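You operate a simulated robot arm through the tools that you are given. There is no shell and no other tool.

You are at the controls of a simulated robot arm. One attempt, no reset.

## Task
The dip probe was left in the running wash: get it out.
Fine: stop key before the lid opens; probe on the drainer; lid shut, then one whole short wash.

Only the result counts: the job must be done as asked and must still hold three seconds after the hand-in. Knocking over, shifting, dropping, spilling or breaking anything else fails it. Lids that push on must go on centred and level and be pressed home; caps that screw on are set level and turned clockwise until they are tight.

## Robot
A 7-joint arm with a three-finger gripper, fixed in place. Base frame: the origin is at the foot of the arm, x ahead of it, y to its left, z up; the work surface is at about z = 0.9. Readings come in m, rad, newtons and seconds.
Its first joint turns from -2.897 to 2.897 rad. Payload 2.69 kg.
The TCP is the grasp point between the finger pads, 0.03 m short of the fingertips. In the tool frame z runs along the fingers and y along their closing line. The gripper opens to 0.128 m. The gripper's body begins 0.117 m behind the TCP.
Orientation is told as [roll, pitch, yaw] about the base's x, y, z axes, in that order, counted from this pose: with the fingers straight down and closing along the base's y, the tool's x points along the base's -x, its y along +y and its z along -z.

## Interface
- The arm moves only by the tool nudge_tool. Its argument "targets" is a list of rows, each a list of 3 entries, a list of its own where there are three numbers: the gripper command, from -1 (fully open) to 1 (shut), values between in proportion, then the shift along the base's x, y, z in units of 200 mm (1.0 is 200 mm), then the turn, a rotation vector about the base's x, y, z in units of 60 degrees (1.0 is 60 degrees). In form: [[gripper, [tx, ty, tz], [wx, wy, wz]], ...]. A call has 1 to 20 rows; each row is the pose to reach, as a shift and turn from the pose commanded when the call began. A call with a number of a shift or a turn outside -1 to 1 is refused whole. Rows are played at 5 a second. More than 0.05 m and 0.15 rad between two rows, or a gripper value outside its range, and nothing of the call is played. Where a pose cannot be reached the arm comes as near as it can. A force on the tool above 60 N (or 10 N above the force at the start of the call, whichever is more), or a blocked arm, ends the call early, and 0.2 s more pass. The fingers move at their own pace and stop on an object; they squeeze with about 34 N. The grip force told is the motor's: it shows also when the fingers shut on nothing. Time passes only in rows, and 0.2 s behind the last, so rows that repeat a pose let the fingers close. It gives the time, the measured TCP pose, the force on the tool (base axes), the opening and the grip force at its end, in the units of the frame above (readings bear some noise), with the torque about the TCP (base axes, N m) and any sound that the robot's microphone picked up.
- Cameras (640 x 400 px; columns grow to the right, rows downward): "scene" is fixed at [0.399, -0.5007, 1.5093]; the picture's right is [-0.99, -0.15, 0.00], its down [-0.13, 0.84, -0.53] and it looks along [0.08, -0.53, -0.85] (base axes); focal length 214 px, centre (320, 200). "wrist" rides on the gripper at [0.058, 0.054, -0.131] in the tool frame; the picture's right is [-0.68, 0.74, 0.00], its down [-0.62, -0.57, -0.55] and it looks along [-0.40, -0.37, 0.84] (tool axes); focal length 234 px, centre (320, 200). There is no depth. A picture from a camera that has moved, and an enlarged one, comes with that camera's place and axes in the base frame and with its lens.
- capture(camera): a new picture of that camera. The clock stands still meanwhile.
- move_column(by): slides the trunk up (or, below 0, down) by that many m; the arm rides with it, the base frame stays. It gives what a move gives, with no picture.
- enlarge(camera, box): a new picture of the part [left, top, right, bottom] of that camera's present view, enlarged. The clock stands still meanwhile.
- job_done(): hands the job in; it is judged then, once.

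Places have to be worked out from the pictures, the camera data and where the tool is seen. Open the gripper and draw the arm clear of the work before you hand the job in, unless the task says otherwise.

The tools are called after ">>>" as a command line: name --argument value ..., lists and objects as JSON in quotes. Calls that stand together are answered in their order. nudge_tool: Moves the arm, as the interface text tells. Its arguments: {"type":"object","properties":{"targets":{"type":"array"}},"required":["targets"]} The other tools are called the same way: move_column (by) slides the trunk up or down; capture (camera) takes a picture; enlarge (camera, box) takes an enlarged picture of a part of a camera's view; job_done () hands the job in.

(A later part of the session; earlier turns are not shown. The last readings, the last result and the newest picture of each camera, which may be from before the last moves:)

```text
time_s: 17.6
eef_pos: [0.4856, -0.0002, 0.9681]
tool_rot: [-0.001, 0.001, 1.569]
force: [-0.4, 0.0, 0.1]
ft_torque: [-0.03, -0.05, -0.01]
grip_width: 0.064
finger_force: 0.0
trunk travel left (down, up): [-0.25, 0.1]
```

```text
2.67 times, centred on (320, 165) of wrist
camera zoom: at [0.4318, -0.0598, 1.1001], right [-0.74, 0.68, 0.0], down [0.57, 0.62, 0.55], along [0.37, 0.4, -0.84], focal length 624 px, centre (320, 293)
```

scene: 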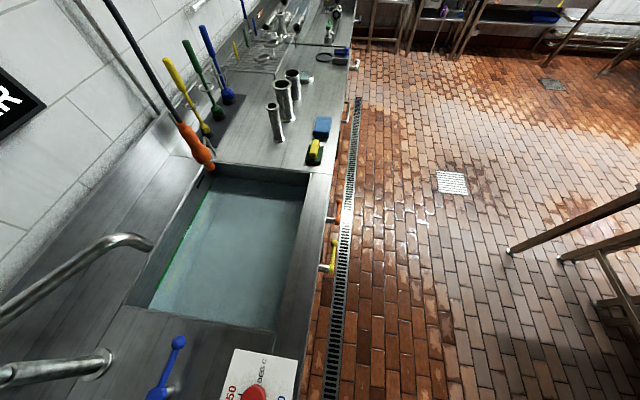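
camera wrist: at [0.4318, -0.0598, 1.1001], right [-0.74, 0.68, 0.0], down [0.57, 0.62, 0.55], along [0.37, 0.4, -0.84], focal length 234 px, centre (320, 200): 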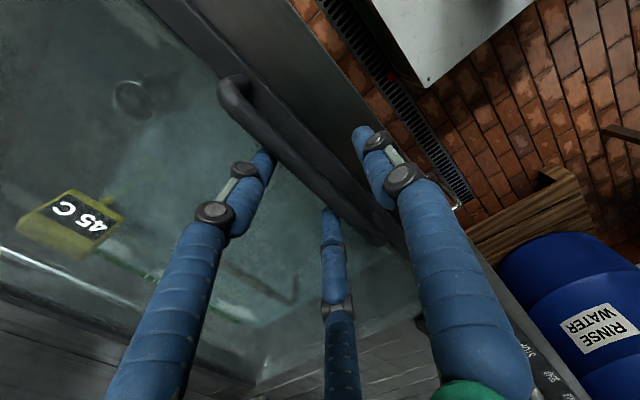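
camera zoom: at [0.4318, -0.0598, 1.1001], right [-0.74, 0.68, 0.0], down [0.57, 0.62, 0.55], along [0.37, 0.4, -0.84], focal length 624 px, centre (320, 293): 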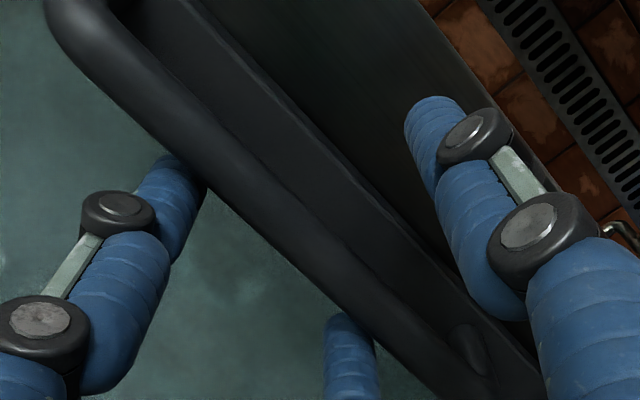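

The bar seems slightly toward +x of the fingers' centre line. I'll zoom on the handle end to fix its position before going lower.

>>> enlarge --camera "wrist" --box '[190, 50, 350, 150]'

>>> enlarge --camera "wrist" --box '[260, 140, 420, 240]'

```text
4.00 times, centred on (270, 100) of wrist
camera zoom: at [0.4318, -0.0598, 1.1001], right [-0.74, 0.68, 0.0], down [0.57, 0.62, 0.55], along [0.37, 0.4, -0.84], focal length 937 px, centre (520, 600)
```

zoom: 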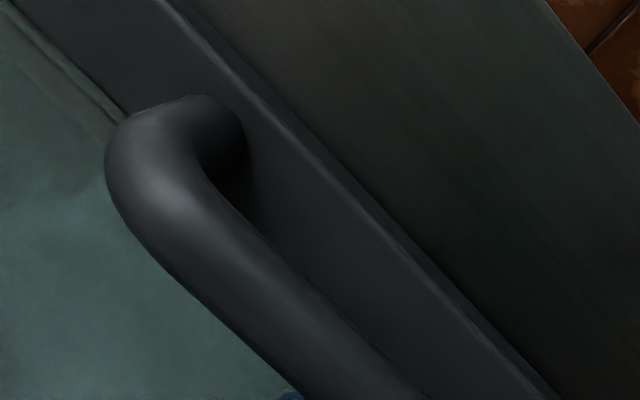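

```text
4.00 times, centred on (340, 190) of wrist
camera zoom: at [0.4318, -0.0598, 1.1001], right [-0.74, 0.68, 0.0], down [0.57, 0.62, 0.55], along [0.37, 0.4, -0.84], focal length 937 px, centre (240, 240)
```

zoom: 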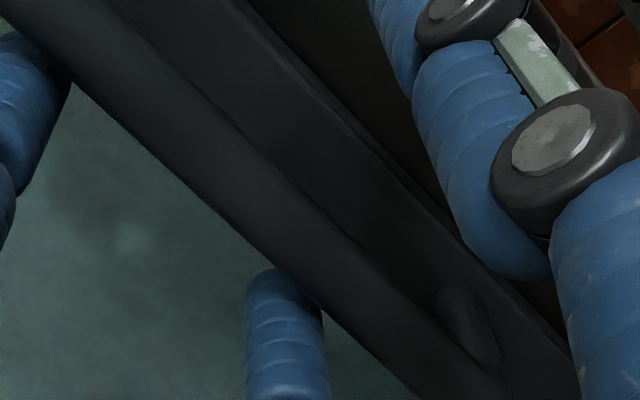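

The bar axis comes out near x ≈ 0.485, z ≈ 0.957 with about 3.5 cm of clearance beneath it. I'll drop 8 mm and close on the handle.

>>> nudge_tool --targets '[[0, [0, 0, -0.04], [0, 0, 0]], [0.3, [0, 0, -0.04], [0, 0, 0]], [0.6, [0, 0, -0.04], [0, 0, 0]], [1, [0, 0, -0.04], [0, 0, 0]], [1, [0, 0, -0.04], [0, 0, 0]], [1, [0, 0, -0.04], [0, 0, 0]]]'

>>> capture --camera "wrist"

```text
time_s: 19.0
eef_pos: [0.4923, -0.0006, 0.9626]
tool_rot: [-0.008, 0.001, 1.572]
force: [53.6, -1.0, 6.9]
ft_torque: [0.04, -0.47, 0.02]
grip_width: 0.0223
finger_force: 44.3
trunk travel left (down, up): [-0.25, 0.1]
```

```text
taken
camera wrist: at [0.4382, -0.0601, 1.0935], right [-0.74, 0.68, -0.01], down [0.56, 0.62, 0.55], along [0.38, 0.4, -0.83], focal length 234 px, centre (320, 200)
```

wrist: 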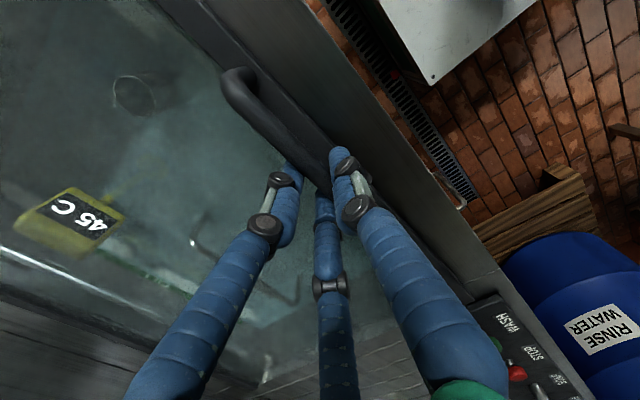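

It is gripped at 22 mm width, but a 54 N side force shows the bar lies about 7 mm further in +x. I'll shift the command +x to relieve that before lifting.

>>> nudge_tool --targets '[[1, [0.02, 0, 0], [0, 0, 0]], [1, [0.035, 0, 0], [0, 0, 0]], [1, [0.035, 0, 0], [0, 0, 0]]]'

```text
time_s: 19.8
eef_pos: [0.4921, -0.0009, 0.9616]
tool_rot: [0.0, 0.0, 1.57]
force: [26.3, 13.2, 22.2]
ft_torque: [0.32, -0.13, -0.03]
grip_width: 0.0218
finger_force: 45.1
trunk travel left (down, up): [-0.25, 0.1]
```

Still 26 N in x and 22 N upward, so I'll ease a bit more in +x and up.

>>> nudge_tool --targets '[[1, [0.01, 0, 0.01], [0, 0, 0]], [1, [0.02, 0, 0.015], [0, 0, 0]], [1, [0.02, 0, 0.015], [0, 0, 0]]]'

```text
time_s: 20.6
eef_pos: [0.493, -0.0012, 0.962]
tool_rot: [0.006, 0.0, 1.57]
force: [-2.1, 12.7, -1.3]
ft_torque: [0.14, 0.14, -0.02]
grip_width: 0.022
finger_force: 44.7
trunk travel left (down, up): [-0.25, 0.1]
```

Forces are near zero with the handle gripped. I'll try a small lift along an arc about the back edge, to about 6°, and watch the force.

>>> nudge_tool --targets '[[1, [0.005, 0, 0.036], [0, 0, 0]], [1, [0.01, 0, 0.072], [0, 0, 0]], [1, [0.016, 0, 0.108], [0, 0, 0]], [1, [0.022, 0, 0.144], [0, 0, 0]], [1, [0.029, 0, 0.18], [0, 0, 0]], [1, [0.036, 0, 0.215], [0, 0, 0]]]'

>>> capture --camera "wrist"

```text
time_s: 22.0
eef_pos: [0.5, 0.0008, 1.0082]
tool_rot: [0.002, -0.001, 1.57]
force: [-25.1, -9.1, 5.8]
ft_torque: [-0.25, 0.23, 0.02]
grip_width: 0.0218
finger_force: 44.9
trunk travel left (down, up): [-0.25, 0.1]
```

```text
taken
camera wrist: at [0.4468, -0.0602, 1.1412], right [-0.74, 0.68, 0.0], down [0.57, 0.62, 0.55], along [0.37, 0.4, -0.84], focal length 234 px, centre (320, 200)
```

wrist: 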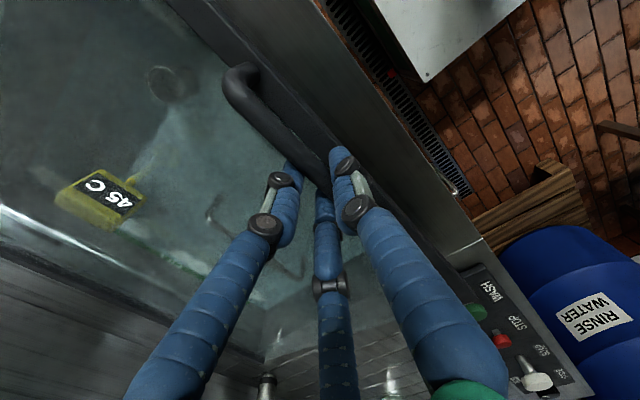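

The lid is hinging up as expected, but the −25 N in x says I moved back too fast. I'll follow a corrected arc (radius 0.413 m, little height offset) up to about 15°.

>>> nudge_tool --targets '[[1, [-0.0075, 0, 0.0715], [0, 0, 0]], [1, [0.011, 0, 0.1425], [0, 0, 0]], [1, [0.028, 0, 0.2125], [0, 0, 0]], [1, [0.0425, 0, 0.265], [0, 0, 0]], [1, [0.0575, 0, 0.3165], [0, 0, 0]]]'

```text
time_s: 23.2
eef_pos: [0.5184, -0.0002, 1.0735]
tool_rot: [-0.002, 0.001, 1.57]
force: [21.8, 7.6, -6.3]
ft_torque: [0.4, -0.25, -0.18]
grip_width: 0.0219
finger_force: 44.8
trunk travel left (down, up): [-0.25, 0.1]
```

The lid now pulls toward +x (22 N), so the true arc curves back a bit more than I assumed. I'll continue to about 24° with a larger height offset and check again.

>>> nudge_tool --targets '[[1, [0.03, 0, 0.05], [0, 0, 0]], [1, [0.054, 0, 0.099], [0, 0, 0]], [1, [0.075, 0, 0.15], [0, 0, 0]], [1, [0.0975, 0, 0.1985], [0, 0, 0]], [1, [0.122, 0, 0.247], [0, 0, 0]], [1, [0.146, 0, 0.2955], [0, 0, 0]]]'

>>> capture --camera "wrist"

```text
time_s: 24.6
eef_pos: [0.5451, -0.001, 1.1315]
tool_rot: [0.001, 0.002, 1.572]
force: [4.1, 23.1, -1.1]
ft_torque: [0.29, -0.06, -0.24]
grip_width: 0.0223
finger_force: 45.0
trunk travel left (down, up): [-0.25, 0.1]
```

```text
taken
camera wrist: at [0.4915, -0.0603, 1.2635], right [-0.74, 0.68, 0.0], down [0.57, 0.62, 0.55], along [0.37, 0.4, -0.84], focal length 234 px, centre (320, 200)
```

wrist: 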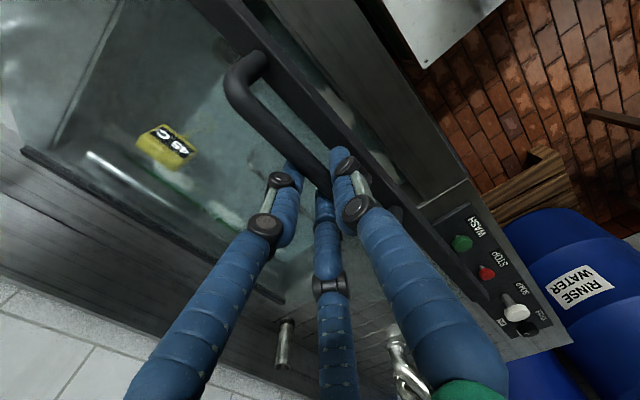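

The hinge is confirmed at the back edge and forces are small. I'll continue along the arc to about 42°.

>>> nudge_tool --targets '[[1, [0.0535, 0.01, 0.094], [0, 0, 0]], [1, [0.112, 0.015, 0.1855], [0, 0, 0]], [1, [0.1755, 0.015, 0.2735], [0, 0, 0]], [1, [0.243, 0.015, 0.3585], [0, 0, 0]], [1, [0.315, 0.015, 0.439], [0, 0, 0]], [1, [0.3915, 0.015, 0.516], [0, 0, 0]]]'

>>> capture --camera "wrist"

```text
time_s: 26.0
eef_pos: [0.6229, -0.0001, 1.2356]
tool_rot: [0.002, -0.001, 1.57]
force: [-3.8, -19.7, 4.1]
ft_torque: [-0.35, 0.09, -0.19]
grip_width: 0.0221
finger_force: 45.1
trunk travel left (down, up): [-0.25, 0.1]
```

```text
taken
camera wrist: at [0.5691, -0.0599, 1.3675], right [-0.74, 0.68, 0.0], down [0.57, 0.62, 0.55], along [0.37, 0.4, -0.84], focal length 234 px, centre (320, 200)
```

wrist: 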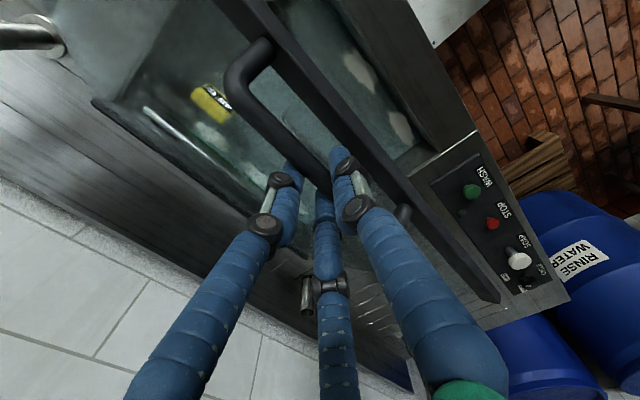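

Tracking is good at about 42°. I'll carry on to about 66°.

>>> nudge_tool --targets '[[1, [0.08, -0.005, 0.073], [0, 0, 0]], [1, [0.1635, -0.01, 0.142], [0, 0, 0]], [1, [0.251, -0.01, 0.2065], [0, 0, 0]], [1, [0.3415, -0.01, 0.2655], [0, 0, 0]], [1, [0.4355, -0.01, 0.3205], [0, 0, 0]], [1, [0.5315, -0.01, 0.3705], [0, 0, 0]], [1, [0.63, -0.01, 0.415], [0, 0, 0]], [1, [0.731, -0.01, 0.4545], [0, 0, 0]]]'

>>> capture --camera "wrist"

```text
time_s: 27.8
eef_pos: [0.7653, -0.0005, 1.3282]
tool_rot: [-0.005, 0.0, 1.571]
force: [-18.2, 15.3, 44.1]
ft_torque: [0.23, 0.37, -0.4]
grip_width: 0.0222
finger_force: 45.1
trunk travel left (down, up): [-0.25, 0.1]
```

```text
taken
camera wrist: at [0.7115, -0.0601, 1.4598], right [-0.74, 0.68, 0.0], down [0.56, 0.62, 0.55], along [0.38, 0.4, -0.83], focal length 234 px, centre (320, 200)
```

wrist: 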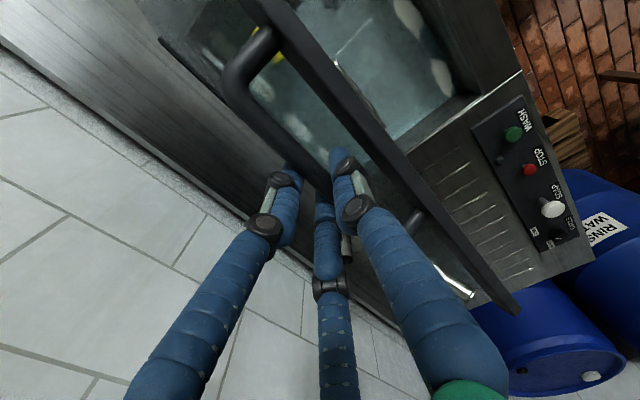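

At about 66° the radial force (47 N) says the true radius is roughly 1 cm larger. I'll correct for that, continue to about 81°, and start tilting the tool forward to help reach.

>>> nudge_tool --targets '[[1, [0.0, -0.01, 0.035], [0, 0, 0]], [1, [0.061, -0.01, 0.062], [0, -0.025, 0]], [1, [0.122, -0.01, 0.081], [0, -0.05, 0]], [1, [0.229, -0.01, 0.1105], [0, -0.1, 0]], [1, [0.3375, -0.01, 0.1345], [0, -0.15, 0]]]'

```text
time_s: 29.0
eef_pos: [0.8381, -0.0017, 1.3521]
tool_rot: [-0.157, 0.0, 1.572]
force: [-0.2, 18.5, -2.3]
ft_torque: [-0.01, 0.03, -0.54]
grip_width: 0.0218
finger_force: 44.5
trunk travel left (down, up): [-0.25, 0.1]
```

Forces are near zero, so I'll continue to about 90° with a slight further tilt.

>>> nudge_tool --targets '[[1, [0.1095, 0, 0.0175], [0, -0.04, 0]], [1, [0.2195, 0, 0.0305], [0, -0.08, 0]], [1, [0.3305, 0, 0.037], [0, -0.12, 0]], [1, [0.442, 0, 0.038], [0, -0.16, 0]], [1, [0.5525, 0, 0.033], [0, -0.2, 0]]]'

>>> capture --camera "wrist"

>>> capture --camera "scene"

```text
time_s: 30.2
eef_pos: [0.9474, -0.0013, 1.3628]
tool_rot: [-0.371, 0.002, 1.571]
force: [1.6, 11.5, 14.4]
ft_torque: [0.02, -0.06, -0.48]
grip_width: 0.0219
finger_force: 45.2
trunk travel left (down, up): [-0.25, 0.1]
```

```text
taken
camera wrist: at [0.8499, -0.0612, 1.4656], right [-0.69, 0.68, -0.27], down [0.33, 0.62, 0.72], along [0.65, 0.4, -0.64], focal length 234 px, centre (320, 200)
```

wrist: 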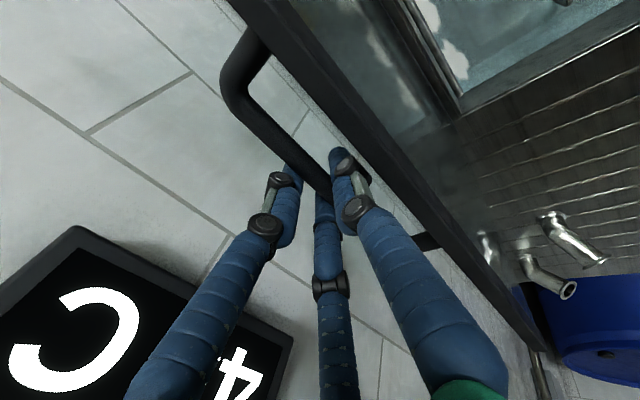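

```text
taken
```

scene: 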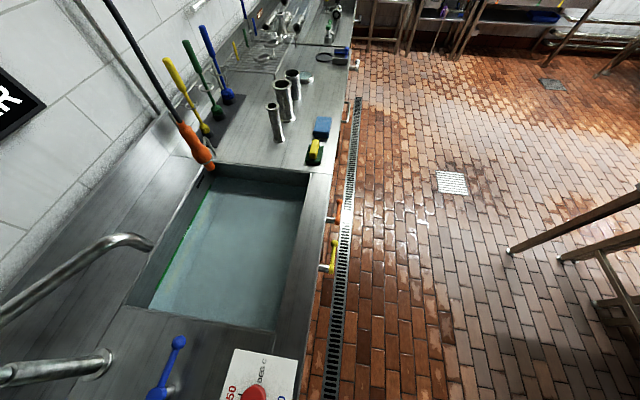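

The lid is about vertical. I'll take it slightly past, to about 97°, watching for a stop.

>>> nudge_tool --targets '[[1, [0.037, 0, 0.006], [0, -0.01, 0]], [1, [0.074, 0, 0.006], [0, -0.02, 0]], [1, [0.11, 0, 0.003], [0, -0.03, 0]], [1, [0.147, 0, 0.0], [0, -0.04, 0]], [1, [0.2, 0, -0.007], [0, -0.05, 0]], [1, [0.257, 0, -0.018], [0, -0.06, 0]]]'

>>> capture --camera "wrist"

```text
time_s: 31.6
eef_pos: [0.998, -0.0027, 1.3574]
tool_rot: [-0.432, 0.0, 1.57]
force: [3.8, 11.8, 19.0]
ft_torque: [0.09, -0.13, -0.51]
grip_width: 0.0216
finger_force: 45.4
trunk travel left (down, up): [-0.25, 0.1]
```

```text
taken
camera wrist: at [0.894, -0.0614, 1.4548], right [-0.67, 0.68, -0.31], down [0.28, 0.62, 0.73], along [0.69, 0.4, -0.6], focal length 234 px, centre (320, 200)
```

wrist: 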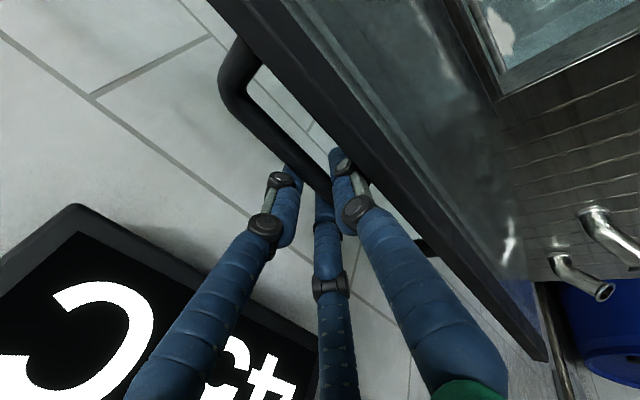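

It is past vertical with no stop yet and very little load. I'll loosen the fingers slightly around the bar to test whether the lid stays put.

>>> nudge_tool --targets '[[0.4, [0, 0, 0], [0, 0, 0]], [0.4, [0, 0, 0], [0, 0, 0]], [0.2, [0, 0, 0], [0, 0, 0]], [0.2, [0, 0, 0], [0, 0, 0]], [0.2, [0, 0, 0], [0, 0, 0]]]'

>>> capture --camera "wrist"

>>> enlarge --camera "wrist" --box '[200, 60, 440, 240]'

```text
time_s: 32.8
eef_pos: [0.9967, -0.0034, 1.3564]
tool_rot: [-0.43, 0.001, 1.571]
force: [0.5, 0.5, -0.2]
ft_torque: [0.0, -0.01, 0.01]
grip_width: 0.0512
finger_force: 0.1
trunk travel left (down, up): [-0.25, 0.1]
```

```text
taken
camera wrist: at [0.8946, -0.0626, 1.4533], right [-0.67, 0.68, -0.31], down [0.29, 0.62, 0.73], along [0.69, 0.4, -0.61], focal length 234 px, centre (320, 200)
```

wrist: 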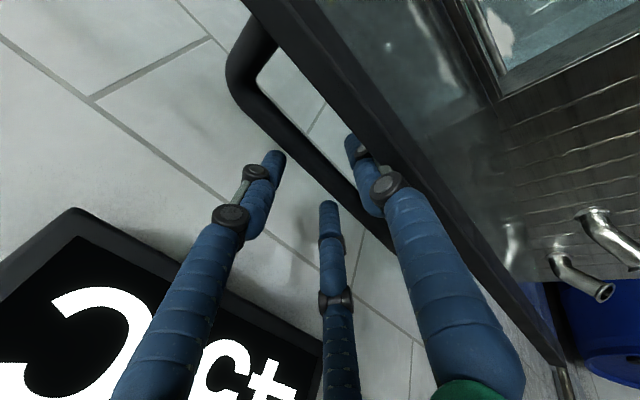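

```text
2.22 times, centred on (320, 150) of wrist
camera zoom: at [0.8946, -0.0626, 1.4533], right [-0.67, 0.68, -0.31], down [0.29, 0.62, 0.73], along [0.69, 0.4, -0.61], focal length 520 px, centre (320, 311)
```

zoom: 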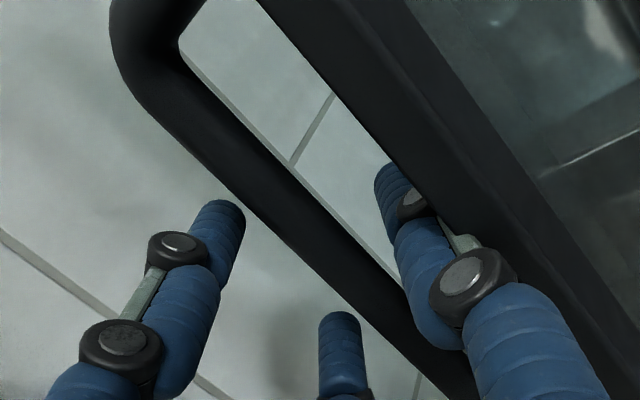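

Forces are zero and the handle hasn't moved noticeably, so the lid seems to hold by itself. I'll wait with the fingers wider apart to make sure.

>>> nudge_tool --targets '[[-0.2, [0, 0, 0], [0, 0, 0]], [-0.2, [0, 0, 0], [0, 0, 0]], [-0.2, [0, 0, 0], [0, 0, 0]], [-0.2, [0, 0, 0], [0, 0, 0]], [-0.2, [0, 0, 0], [0, 0, 0]]]'

>>> capture --camera "wrist"

```text
time_s: 34.0
eef_pos: [0.9985, -0.0034, 1.3572]
tool_rot: [-0.43, 0.0, 1.571]
force: [0.2, 0.3, -0.3]
ft_torque: [0.0, 0.0, 0.0]
grip_width: 0.0767
finger_force: 0.0
trunk travel left (down, up): [-0.25, 0.1]
```

```text
taken
camera wrist: at [0.8945, -0.0627, 1.4535], right [-0.67, 0.68, -0.31], down [0.29, 0.62, 0.73], along [0.69, 0.4, -0.61], focal length 234 px, centre (320, 200)
```

wrist: 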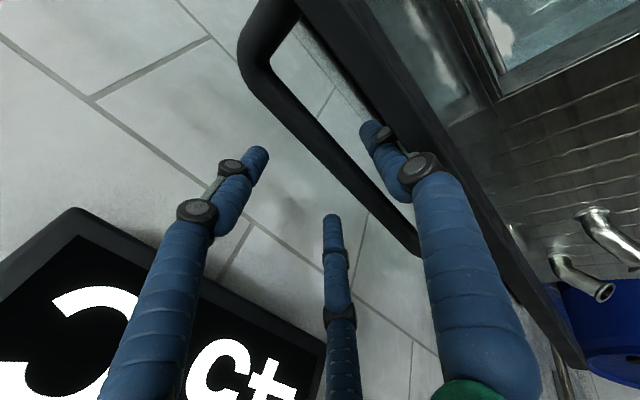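

The handle is following the retreating finger, so the lid tends to close from here. I'll grip again and open it further to look for a stop or over-centre hold.

>>> nudge_tool --targets '[[0.4, [0, 0, 0], [0, 0, 0]], [1, [0, 0, 0], [0, 0, 0]], [1, [0, 0, 0], [0, 0, 0]], [1, [0.036, 0, -0.008], [0, 0, 0]], [1, [0.072, 0, -0.016], [0, 0, 0]], [1, [0.108, 0, -0.0235], [0, 0, 0]], [1, [0.144, 0, -0.033], [0, 0, 0]], [1, [0.18, 0, -0.043], [0, 0, 0]], [1, [0.215, 0, -0.053], [0, 0, 0]]]'

>>> capture --camera "wrist"

```text
time_s: 35.7
eef_pos: [1.0269, -0.0036, 1.3382]
tool_rot: [-0.414, 0.0, 1.572]
force: [-3.2, 1.1, -4.6]
ft_torque: [0.07, 0.24, -0.37]
grip_width: 0.0174
finger_force: 42.6
trunk travel left (down, up): [-0.25, 0.1]
stopped in row 8: the force on the tool passed its limit at 61 N (the readings are from after the stop); the commanded pose is now the measured one
```

```text
taken
camera wrist: at [0.9251, -0.0626, 1.4384], right [-0.67, 0.68, -0.3], down [0.3, 0.62, 0.73], along [0.68, 0.4, -0.62], focal length 234 px, centre (320, 200)
```

wrist: 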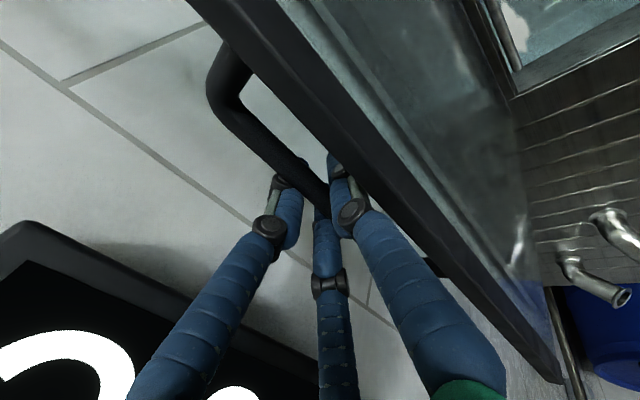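

There is a stop at about x = 1.027 (about 100°). I'll release slowly here and see whether the lid rests against it.

>>> nudge_tool --targets '[[0.4, [0, 0, 0], [0, 0, 0]], [0.4, [0, 0, 0], [0, 0, 0]], [0.2, [0, 0, 0], [0, 0, 0]], [0.2, [0, 0, 0], [0, 0, 0]], [0.2, [0, 0, 0], [0, 0, 0]]]'

>>> capture --camera "wrist"

```text
time_s: 36.9
eef_pos: [1.0277, -0.0034, 1.3383]
tool_rot: [-0.417, -0.002, 1.57]
force: [-0.2, 0.4, 1.3]
ft_torque: [0.03, 0.02, -0.02]
grip_width: 0.0511
finger_force: 0.1
trunk travel left (down, up): [-0.25, 0.1]
```

```text
taken
camera wrist: at [0.9252, -0.0625, 1.4391], right [-0.67, 0.68, -0.3], down [0.3, 0.62, 0.73], along [0.68, 0.4, -0.61], focal length 234 px, centre (320, 200)
```

wrist: 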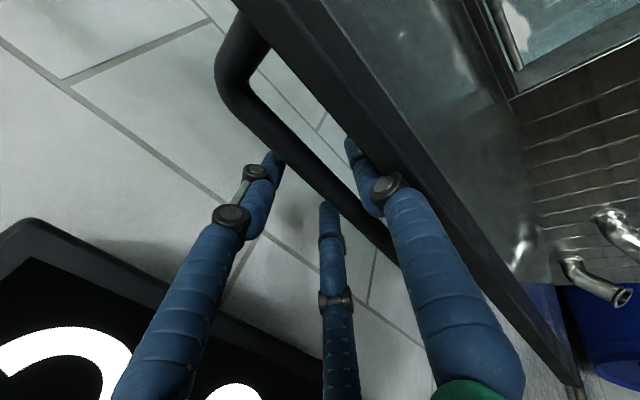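

It may still be following the finger. I'll open fully and see where the handle goes.

>>> nudge_tool --targets '[[-0.3, [0, 0, 0], [0, 0, 0]], [-0.3, [0, 0, 0], [0, 0, 0]], [-1, [0, 0, 0], [0, 0, 0]], [-1, [0, 0, 0], [0, 0, 0]], [-1, [0, 0, 0], [0, 0, 0]]]'

>>> capture --camera "wrist"

```text
time_s: 38.1
eef_pos: [1.0271, -0.0023, 1.3401]
tool_rot: [-0.416, -0.001, 1.571]
force: [0.3, -0.4, 0.5]
ft_torque: [0.02, 0.0, -0.02]
grip_width: 0.128
finger_force: 0.1
trunk travel left (down, up): [-0.25, 0.1]
```

```text
taken
camera wrist: at [0.9252, -0.0624, 1.4391], right [-0.67, 0.68, -0.3], down [0.3, 0.62, 0.73], along [0.68, 0.4, -0.61], focal length 234 px, centre (320, 200)
```

wrist: 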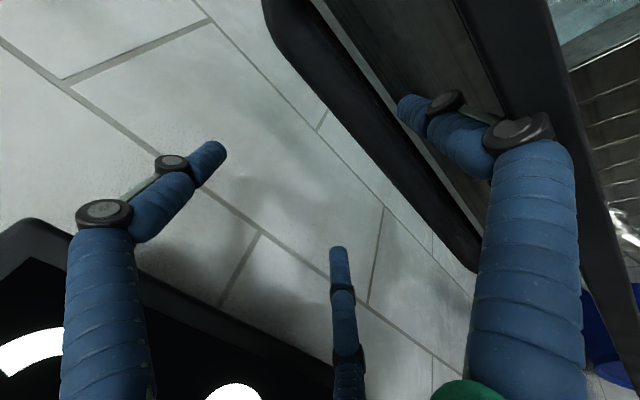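

The handle again sits against the retreating −x finger. I'll hold still for a second, then back off 2 cm, to see whether the lid moves by itself.

>>> nudge_tool --targets '[[-1, [0, 0, 0], [0, 0, 0]], [-1, [0, 0, 0], [0, 0, 0]], [-1, [0, 0, 0], [0, 0, 0]], [-1, [0, 0, 0], [0, 0, 0]], [-1, [0, 0, 0], [0, 0, 0]]]'

>>> capture --camera "wrist"

```text
time_s: 39.3
eef_pos: [1.027, -0.004, 1.3396]
tool_rot: [-0.416, -0.001, 1.57]
force: [1.0, 0.2, -0.4]
ft_torque: [-0.01, 0.0, -0.01]
grip_width: 0.1281
finger_force: 0.0
trunk travel left (down, up): [-0.25, 0.1]
```

```text
taken
camera wrist: at [0.9252, -0.0625, 1.4391], right [-0.67, 0.68, -0.3], down [0.3, 0.62, 0.73], along [0.68, 0.4, -0.61], focal length 234 px, centre (320, 200)
```

wrist: 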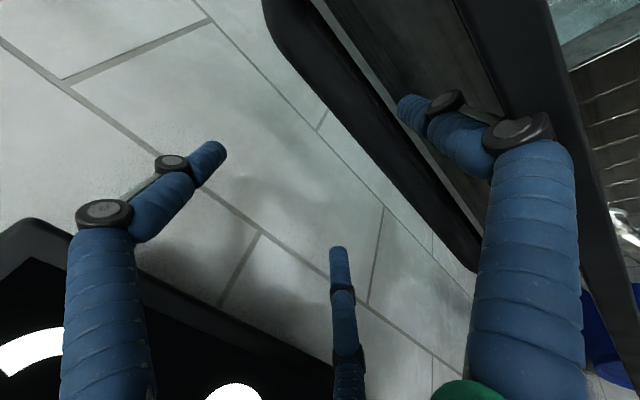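

The lid holds still; what moved it was my −x finger, which sits between the tube and the front bar and pushed the bar as it opened. I'll narrow the fingers around the tube again and straighten the tool so it can slide out cleanly.

>>> nudge_tool --targets '[[-0.3, [0, 0, 0], [0, 0, 0]], [0.1, [0, 0, 0], [0, 0, 0]], [0.4, [0, 0, 0], [0, 0, 0]], [0.4, [0, 0, 0], [0, 0, 0]], [0.4, [0, 0, 0], [0, 0.07, 0]], [0.4, [0, 0, 0], [0, 0.14, 0]], [0.4, [0, 0, 0], [0, 0.21, 0]], [0.4, [0, 0, 0], [0, 0.28, 0]], [0.4, [0, 0, 0], [0, 0.28, 0]]]'

>>> capture --camera "wrist"

```text
time_s: 41.2
eef_pos: [1.0199, -0.0033, 1.3428]
tool_rot: [-0.122, 0.0, 1.571]
force: [-45.6, 1.0, 2.7]
ft_torque: [-0.11, -5.78, -0.01]
grip_width: 0.0382
finger_force: 0.0
trunk travel left (down, up): [-0.25, 0.1]
stopped in row 9: the force on the tool passed its limit at 67 N (the readings are from after the stop); the commanded pose is now the measured one
```

```text
taken
camera wrist: at [0.9513, -0.0624, 1.4664], right [-0.73, 0.68, -0.09], down [0.5, 0.62, 0.61], along [0.47, 0.4, -0.79], focal length 234 px, centre (320, 200)
```

wrist: 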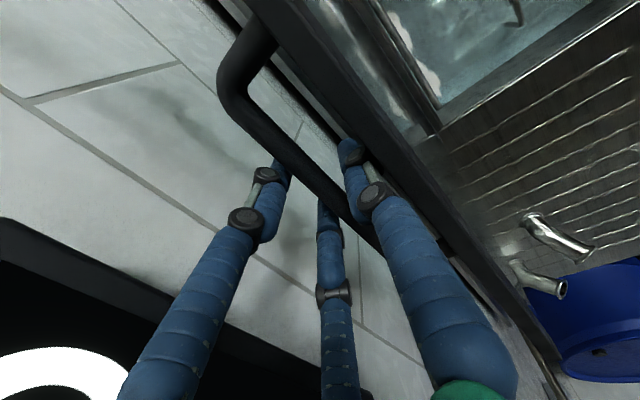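

The torque shows the gripper body touching the wall sign above (force −x acting about 0.13 m above the TCP). I'll back off in −x straight away.

>>> nudge_tool --targets '[[0.4, [-0.04, 0, 0], [0, 0, 0]], [0.4, [-0.08, 0, 0.005], [0, 0, 0]], [0.4, [-0.12, 0, 0.01], [0, 0, 0]], [0.4, [-0.16, 0, 0.02], [0, 0, 0]], [0.4, [-0.16, 0, 0.02], [0, 0, 0]]]'

>>> capture --camera "wrist"

```text
time_s: 42.4
eef_pos: [0.9934, -0.002, 1.3442]
tool_rot: [-0.122, -0.001, 1.571]
force: [0.2, 0.4, 0.4]
ft_torque: [0.01, -0.02, 0.01]
grip_width: 0.0385
finger_force: 0.0
trunk travel left (down, up): [-0.25, 0.1]
```

```text
taken
camera wrist: at [0.9241, -0.0609, 1.4677], right [-0.73, 0.68, -0.09], down [0.5, 0.62, 0.61], along [0.47, 0.4, -0.79], focal length 234 px, centre (320, 200)
```

wrist: 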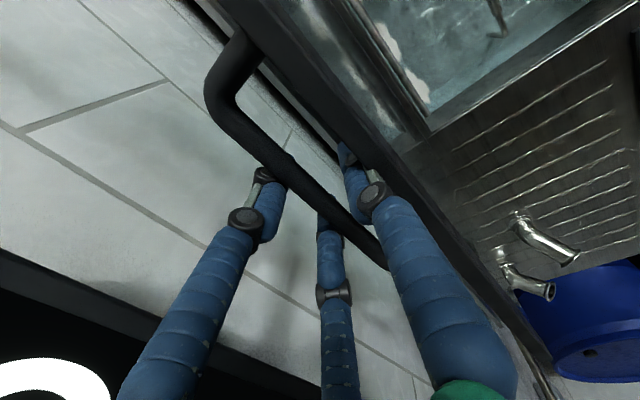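

Forces are clear and the tube sits loosely between the fingers. I'll slide the fingers up and out along their axis.

>>> nudge_tool --targets '[[0.4, [-0.006, 0, 0.05], [0, 0, 0]], [0.4, [-0.012, 0, 0.1], [0, 0, 0]], [0.4, [-0.024, 0, 0.2], [0, 0, 0]], [0.4, [-0.036, 0, 0.3], [0, 0, 0]], [0.4, [-0.048, 0, 0.4], [0, 0, 0]]]'

>>> capture --camera "wrist"

```text
time_s: 43.6
eef_pos: [0.9821, -0.0026, 1.4217]
tool_rot: [-0.119, 0.001, 1.572]
force: [0.4, 0.1, 0.4]
ft_torque: [0.01, 0.02, -0.03]
grip_width: 0.0385
finger_force: 0.0
trunk travel left (down, up): [-0.25, 0.1]
```

```text
taken
camera wrist: at [0.9135, -0.062, 1.546], right [-0.73, 0.68, -0.09], down [0.5, 0.62, 0.61], along [0.47, 0.4, -0.79], focal length 234 px, centre (320, 200)
```

wrist: 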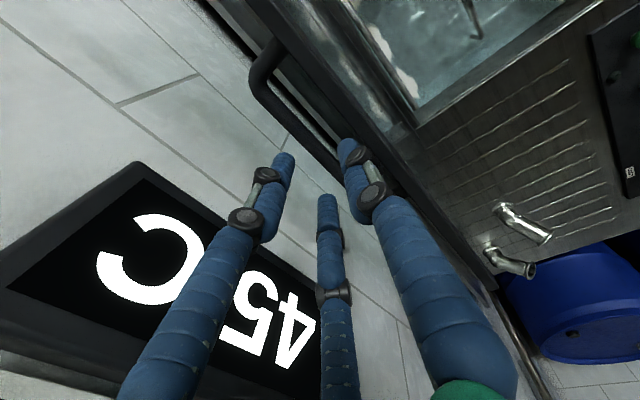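

The fingers are clear of the handle. I'll rise a bit more, then draw back in −x to look at the open lid and the tank.

>>> nudge_tool --targets '[[0.4, [-0.05, 0, 0.15], [0, 0.02, 0]], [0.4, [-0.2, 0, 0.3], [0, 0.04, 0]], [0.4, [-0.4, 0, 0.3], [0, 0.06, 0]], [0.4, [-0.6, 0, 0.3], [0, 0.08, 0]], [0.4, [-0.8, 0, 0.3], [0, 0.1, 0]], [0.4, [-1.0, 0, 0.3], [0, 0.11, 0]]]'

>>> capture --camera "wrist"

```text
time_s: 45.0
eef_pos: [0.7798, -0.0016, 1.4821]
tool_rot: [-0.004, 0.001, 1.57]
force: [-0.5, 1.4, -0.2]
ft_torque: [0.03, -0.01, -0.03]
grip_width: 0.0384
finger_force: 0.0
trunk travel left (down, up): [-0.25, 0.1]
```

```text
taken
camera wrist: at [0.7257, -0.062, 1.6135], right [-0.74, 0.68, 0.0], down [0.56, 0.62, 0.55], along [0.38, 0.4, -0.83], focal length 234 px, centre (320, 200)
```

wrist: 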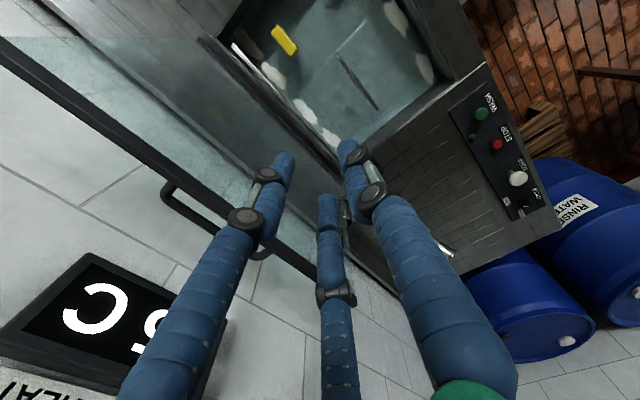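

The lid stays open by itself. I'll swing back and turn the hand so the camera looks into the open tank at the probe.

>>> nudge_tool --targets '[[0.4, [-0.11, 0.03, 0], [0, 0, -0.125]], [0.4, [-0.22, 0.06, 0], [0, 0, -0.25]], [0.4, [-0.33, 0.09, -0.05], [0, 0, -0.375]], [0.4, [-0.45, 0.12, -0.1], [0, 0, -0.5]], [0.4, [-0.56, 0.16, -0.15], [0, 0, -0.625]], [0.4, [-0.67, 0.19, -0.2], [0, 0, -0.75]], [0.4, [-0.78, 0.22, -0.3], [0, 0, -0.875]], [0.4, [-0.9, 0.25, -0.4], [0, 0, -1.0]]]'

>>> capture --camera "wrist"

```text
time_s: 46.8
eef_pos: [0.6051, 0.0465, 1.4032]
tool_rot: [-0.007, -0.002, 0.521]
force: [1.0, -0.1, -0.7]
ft_torque: [-0.02, 0.02, -0.01]
grip_width: 0.0387
finger_force: 0.0
trunk travel left (down, up): [-0.25, 0.1]
```

```text
taken
camera wrist: at [0.5278, 0.0637, 1.5345], right [0.22, 0.98, 0.0], down [0.81, -0.18, 0.55], along [0.54, -0.13, -0.83], focal length 234 px, centre (320, 200)
```

wrist: 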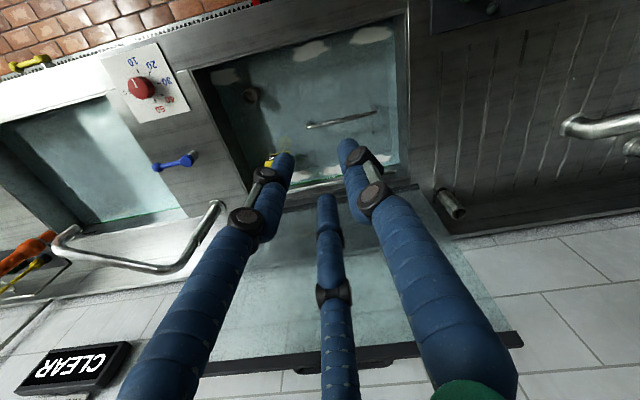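

A finger blocks the probe, so I'll open the fingers and shift to bring it into clear view.

>>> nudge_tool --targets '[[0, [0.09, -0.14, -0.1], [0, 0, 0]], [-0.5, [0.18, -0.28, -0.2], [0, 0, 0]], [-1, [0.27, -0.42, -0.3], [0, 0, 0]], [-1, [0.36, -0.57, -0.42], [0, 0, 0]], [-1, [0.36, -0.57, -0.42], [0, 0, 0]]]'

>>> capture --camera "wrist"

>>> enlarge --camera "wrist" --box '[220, 60, 420, 220]'

```text
time_s: 48.0
eef_pos: [0.6778, -0.0679, 1.3166]
tool_rot: [-0.004, 0.001, 0.524]
force: [0.0, -0.4, -0.1]
ft_torque: [0.03, 0.06, 0.01]
grip_width: 0.1281
finger_force: 0.1
trunk travel left (down, up): [-0.25, 0.1]
```

```text
taken
camera wrist: at [0.5997, -0.0506, 1.4477], right [0.22, 0.98, 0.0], down [0.81, -0.18, 0.55], along [0.54, -0.12, -0.83], focal length 234 px, centre (320, 200)
```

wrist: 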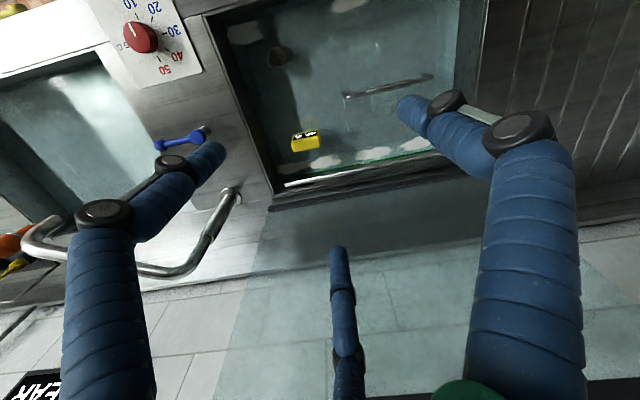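

```text
2.50 times, centred on (320, 140) of wrist
camera zoom: at [0.5997, -0.0506, 1.4477], right [0.22, 0.98, 0.0], down [0.81, -0.18, 0.55], along [0.54, -0.12, -0.83], focal length 585 px, centre (320, 350)
```

zoom: 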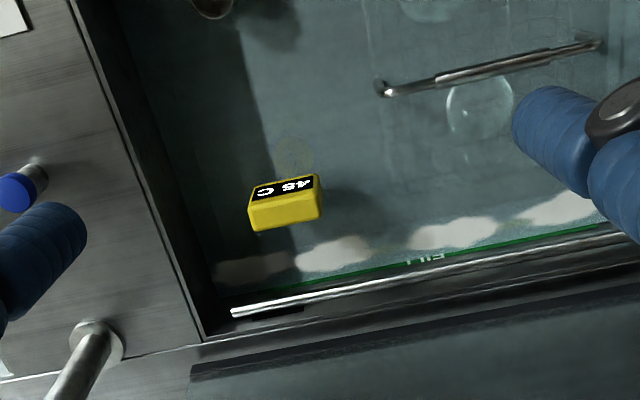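

The yellow head with its display now shows clearly above the water. I'll zoom in to judge its shape and the stem.

>>> enlarge --camera "wrist" --box '[272, 110, 344, 160]'

>>> enlarge --camera "wrist" --box '[220, 0, 460, 150]'

```text
8.00 times, centred on (308, 135) of wrist
camera zoom: at [0.5997, -0.0506, 1.4477], right [0.22, 0.98, 0.0], down [0.81, -0.18, 0.55], along [0.54, -0.12, -0.83], focal length 1873 px, centre (416, 720)
```

zoom: 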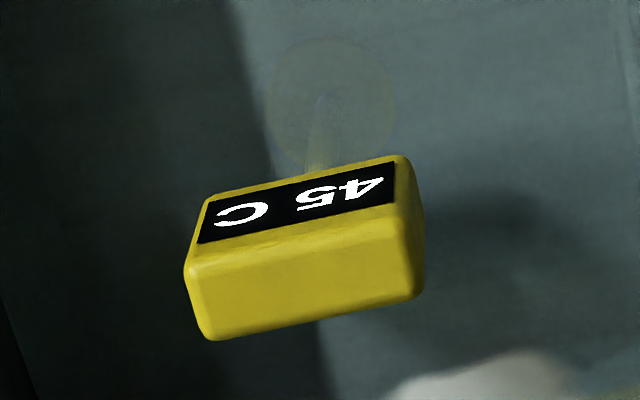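

```text
2.67 times, centred on (340, 75) of wrist
camera zoom: at [0.5997, -0.0506, 1.4477], right [0.22, 0.98, 0.0], down [0.81, -0.18, 0.55], along [0.54, -0.12, -0.83], focal length 624 px, centre (267, 533)
```

zoom: 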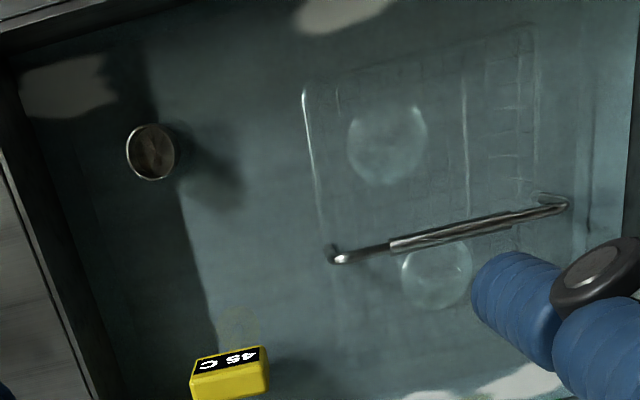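

The probe stands upright: head about 68 × 34 × 35 mm at about (0.794, −0.132, 0.865), stem down to a disc base near z ≈ 0.70. I'll go above it with yaw 0 and the fingers open.

>>> nudge_tool --targets '[[-1, [0.1, -0.05, -0.16], [0, 0, -0.1]], [-1, [0.2, -0.1, -0.32], [0, 0, -0.2]], [-1, [0.3, -0.16, -0.48], [0, 0, -0.3]], [-1, [0.42, -0.22, -0.64], [0, 0, -0.4]], [-1, [0.52, -0.28, -0.8], [0, 0, -0.46]], [-1, [0.58, -0.32, -0.95], [0, 0, -0.5]]]'

>>> capture --camera "wrist"

>>> enlarge --camera "wrist" --box '[240, 100, 400, 200]'

```text
time_s: 49.4
eef_pos: [0.7896, -0.1302, 1.128]
tool_rot: [-0.006, -0.001, -0.004]
force: [0.5, -0.4, 0.1]
ft_torque: [0.0, 0.02, 0.01]
grip_width: 0.1278
finger_force: 0.0
trunk travel left (down, up): [-0.25, 0.1]
```

```text
taken
camera wrist: at [0.731, -0.0771, 1.2591], right [0.68, 0.74, 0.0], down [0.62, -0.56, 0.55], along [0.4, -0.38, -0.83], focal length 234 px, centre (320, 200)
```

wrist: 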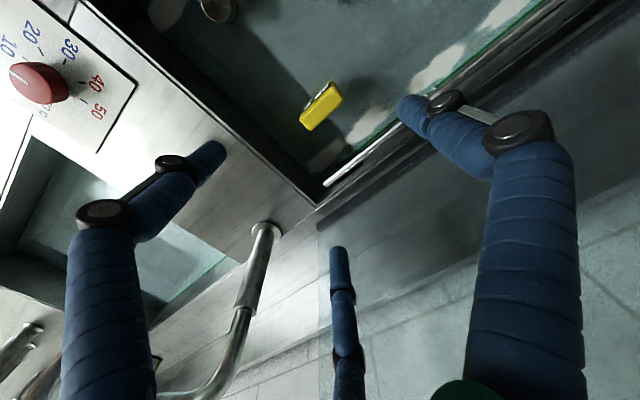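

```text
4.00 times, centred on (320, 150) of wrist
camera zoom: at [0.731, -0.0771, 1.2591], right [0.68, 0.74, 0.0], down [0.62, -0.56, 0.55], along [0.4, -0.38, -0.83], focal length 937 px, centre (320, 400)
```

zoom: 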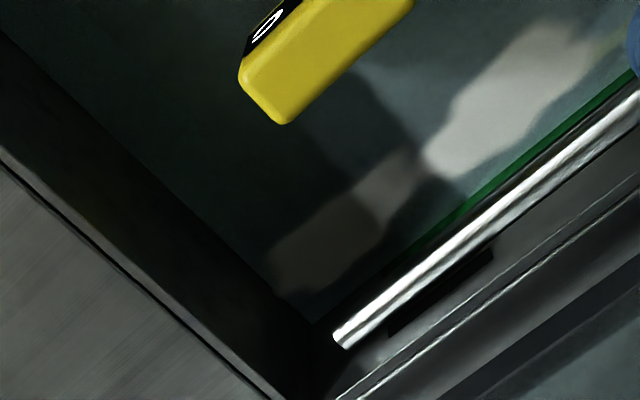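

>>> enlarge --camera "wrist" --box '[272, 65, 368, 145]'

```text
5.00 times, centred on (320, 105) of wrist
camera zoom: at [0.731, -0.0771, 1.2591], right [0.68, 0.74, 0.0], down [0.62, -0.56, 0.55], along [0.4, -0.38, -0.83], focal length 1171 px, centre (320, 675)
```

zoom: 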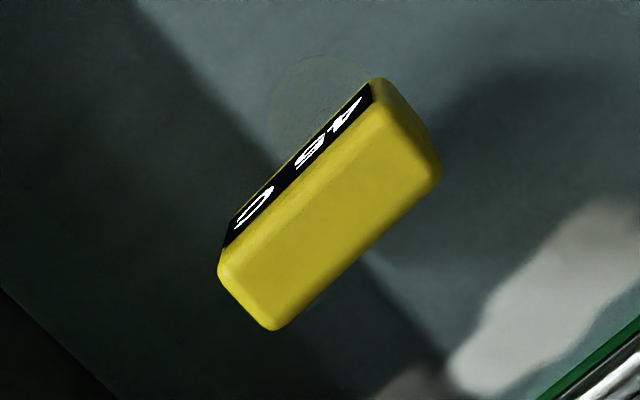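

The head's top face is centred near (0.790, −0.135) and aligned with the base axes. I'll shift 4 mm in −y and start the descent.

>>> nudge_tool --targets '[[-1, [0.003, -0.022, -0.2], [0, 0, 0]], [-1, [0.003, -0.022, -0.4], [0, 0, 0]], [-1, [0.003, -0.022, -0.6], [0, 0, 0]], [-1, [0.003, -0.022, -0.8], [0, 0, 0]], [-1, [0.003, -0.022, -0.8], [0, 0, 0]]]'

>>> capture --camera "wrist"

>>> enlarge --camera "wrist" --box '[240, 90, 400, 190]'

```text
time_s: 50.6
eef_pos: [0.7889, -0.1356, 0.9676]
tool_rot: [-0.005, 0.002, 0.0]
force: [0.4, 0.6, -1.7]
ft_torque: [-0.03, 0.07, 0.01]
grip_width: 0.128
finger_force: 0.0
trunk travel left (down, up): [-0.25, 0.1]
```

```text
taken
camera wrist: at [0.7309, -0.0812, 1.0982], right [0.68, 0.74, 0.0], down [0.62, -0.56, 0.55], along [0.4, -0.38, -0.83], focal length 234 px, centre (320, 200)
```

wrist: 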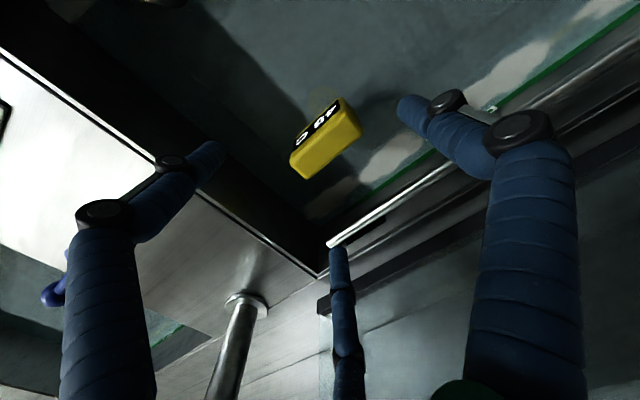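

```text
4.00 times, centred on (320, 140) of wrist
camera zoom: at [0.7309, -0.0812, 1.0982], right [0.68, 0.74, 0.0], down [0.62, -0.56, 0.55], along [0.4, -0.38, -0.83], focal length 937 px, centre (320, 440)
```

zoom: 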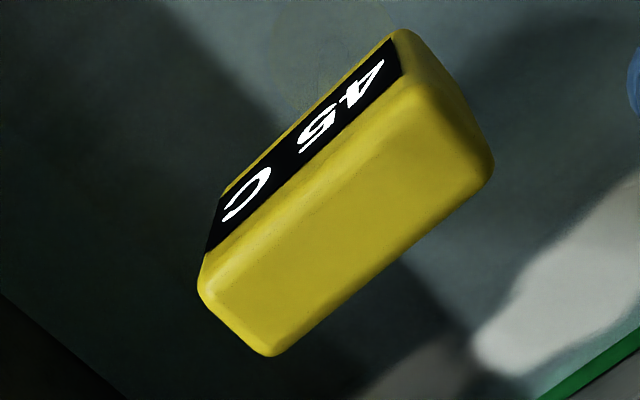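

Height and alignment check out (head top z ≈ 0.88, centre (0.793, −0.135)). I'll narrow the opening to about 0.1 m, go down to grasp height and close.

>>> nudge_tool --targets '[[-0.6, [0.02, 0, -0.15], [0, 0, 0]], [-0.6, [0.02, 0, -0.3], [0, 0, 0]], [-0.6, [0.02, 0, -0.42], [0, 0, 0]], [-0.6, [0.02, 0, -0.51], [0, 0, 0]], [-0.6, [0.02, 0, -0.51], [0, 0, 0]]]'

>>> capture --camera "wrist"

```text
time_s: 51.8
eef_pos: [0.7968, -0.1353, 0.8654]
tool_rot: [-0.006, 0.0, -0.001]
force: [0.0, 0.3, 0.2]
ft_torque: [-0.02, 0.07, -0.01]
grip_width: 0.1024
finger_force: 0.0
trunk travel left (down, up): [-0.25, 0.1]
```

```text
taken
camera wrist: at [0.7392, -0.0817, 0.9969], right [0.68, 0.74, 0.0], down [0.62, -0.56, 0.55], along [0.4, -0.38, -0.83], focal length 234 px, centre (320, 200)
```

wrist: 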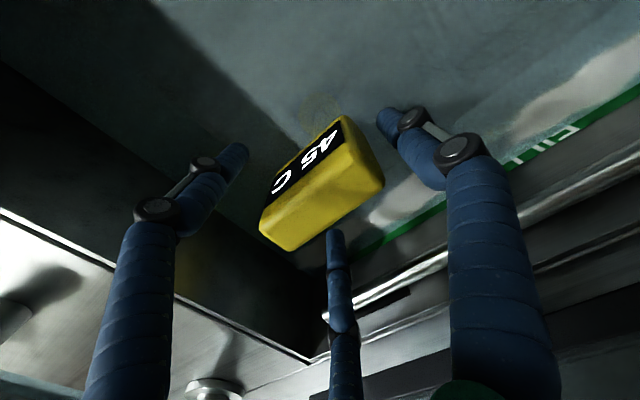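

The head sits between the fingers, centred on the TCP. I'll close on it gently.

>>> nudge_tool --targets '[[-0.3, [0, 0, 0], [0, 0, 0]], [0, [0, 0, 0], [0, 0, 0]], [0.5, [0, 0, 0], [0, 0, 0]], [1, [0, 0, 0], [0, 0, 0]], [1, [0, 0, 0], [0, 0, 0]]]'

>>> capture --camera "wrist"

```text
time_s: 53.0
eef_pos: [0.7974, -0.1351, 0.8653]
tool_rot: [-0.006, 0.0, -0.001]
force: [-0.4, 0.2, 0.4]
ft_torque: [-0.01, 0.05, 0.03]
grip_width: 0.0335
finger_force: 34.3
trunk travel left (down, up): [-0.25, 0.1]
```

```text
taken
camera wrist: at [0.7386, -0.0816, 0.9973], right [0.68, 0.74, 0.0], down [0.62, -0.56, 0.55], along [0.4, -0.38, -0.83], focal length 234 px, centre (320, 200)
```

wrist: 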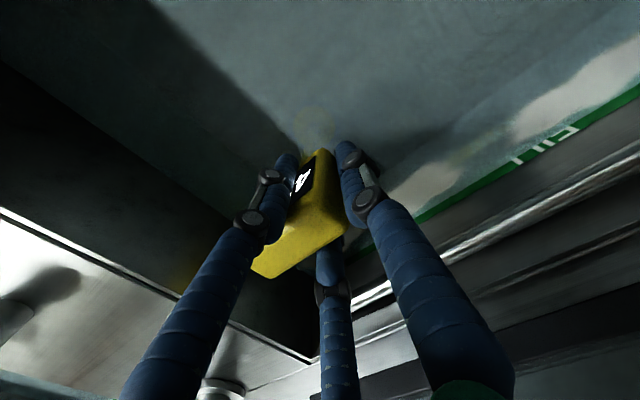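

The gap closed to 33.5 mm, the head's narrow width, so the head must have turned between the fingers. I'll zoom in to check how it sits.

>>> enlarge --camera "wrist" --box '[220, 110, 420, 300]'

```text
2.11 times, centred on (320, 205) of wrist
camera zoom: at [0.7386, -0.0816, 0.9973], right [0.68, 0.74, 0.0], down [0.62, -0.56, 0.55], along [0.4, -0.38, -0.83], focal length 493 px, centre (320, 190)
```

zoom: 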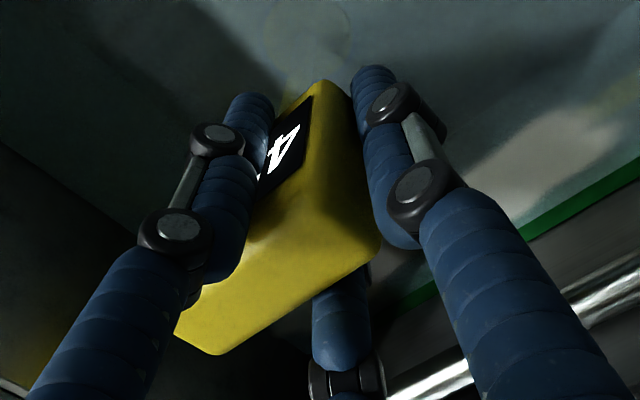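

The head wasn't gripped end to end. It looks pushed about 3 cm toward −y, with one finger beside the display. I'll look closer before doing anything else.

>>> enlarge --camera "wrist" --box '[240, 80, 400, 180]'

>>> enlarge --camera "wrist" --box '[230, 190, 390, 290]'

```text
4.00 times, centred on (320, 130) of wrist
camera zoom: at [0.7386, -0.0816, 0.9973], right [0.68, 0.74, 0.0], down [0.62, -0.56, 0.55], along [0.4, -0.38, -0.83], focal length 937 px, centre (320, 480)
```

zoom: 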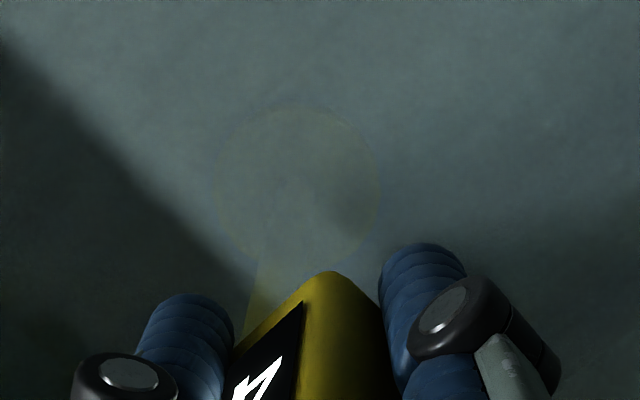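

```text
4.00 times, centred on (310, 240) of wrist
camera zoom: at [0.7386, -0.0816, 0.9973], right [0.68, 0.74, 0.0], down [0.62, -0.56, 0.55], along [0.4, -0.38, -0.83], focal length 937 px, centre (360, 40)
```

zoom: 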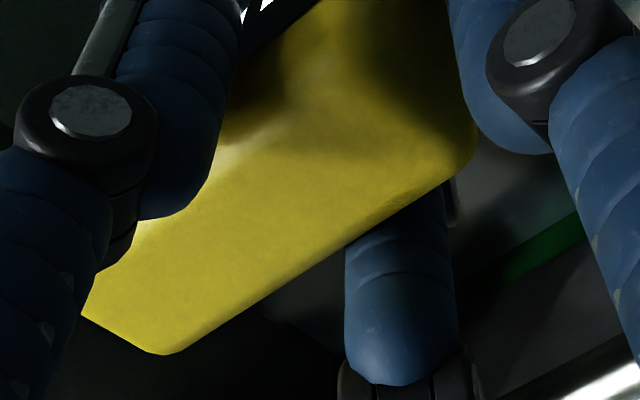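

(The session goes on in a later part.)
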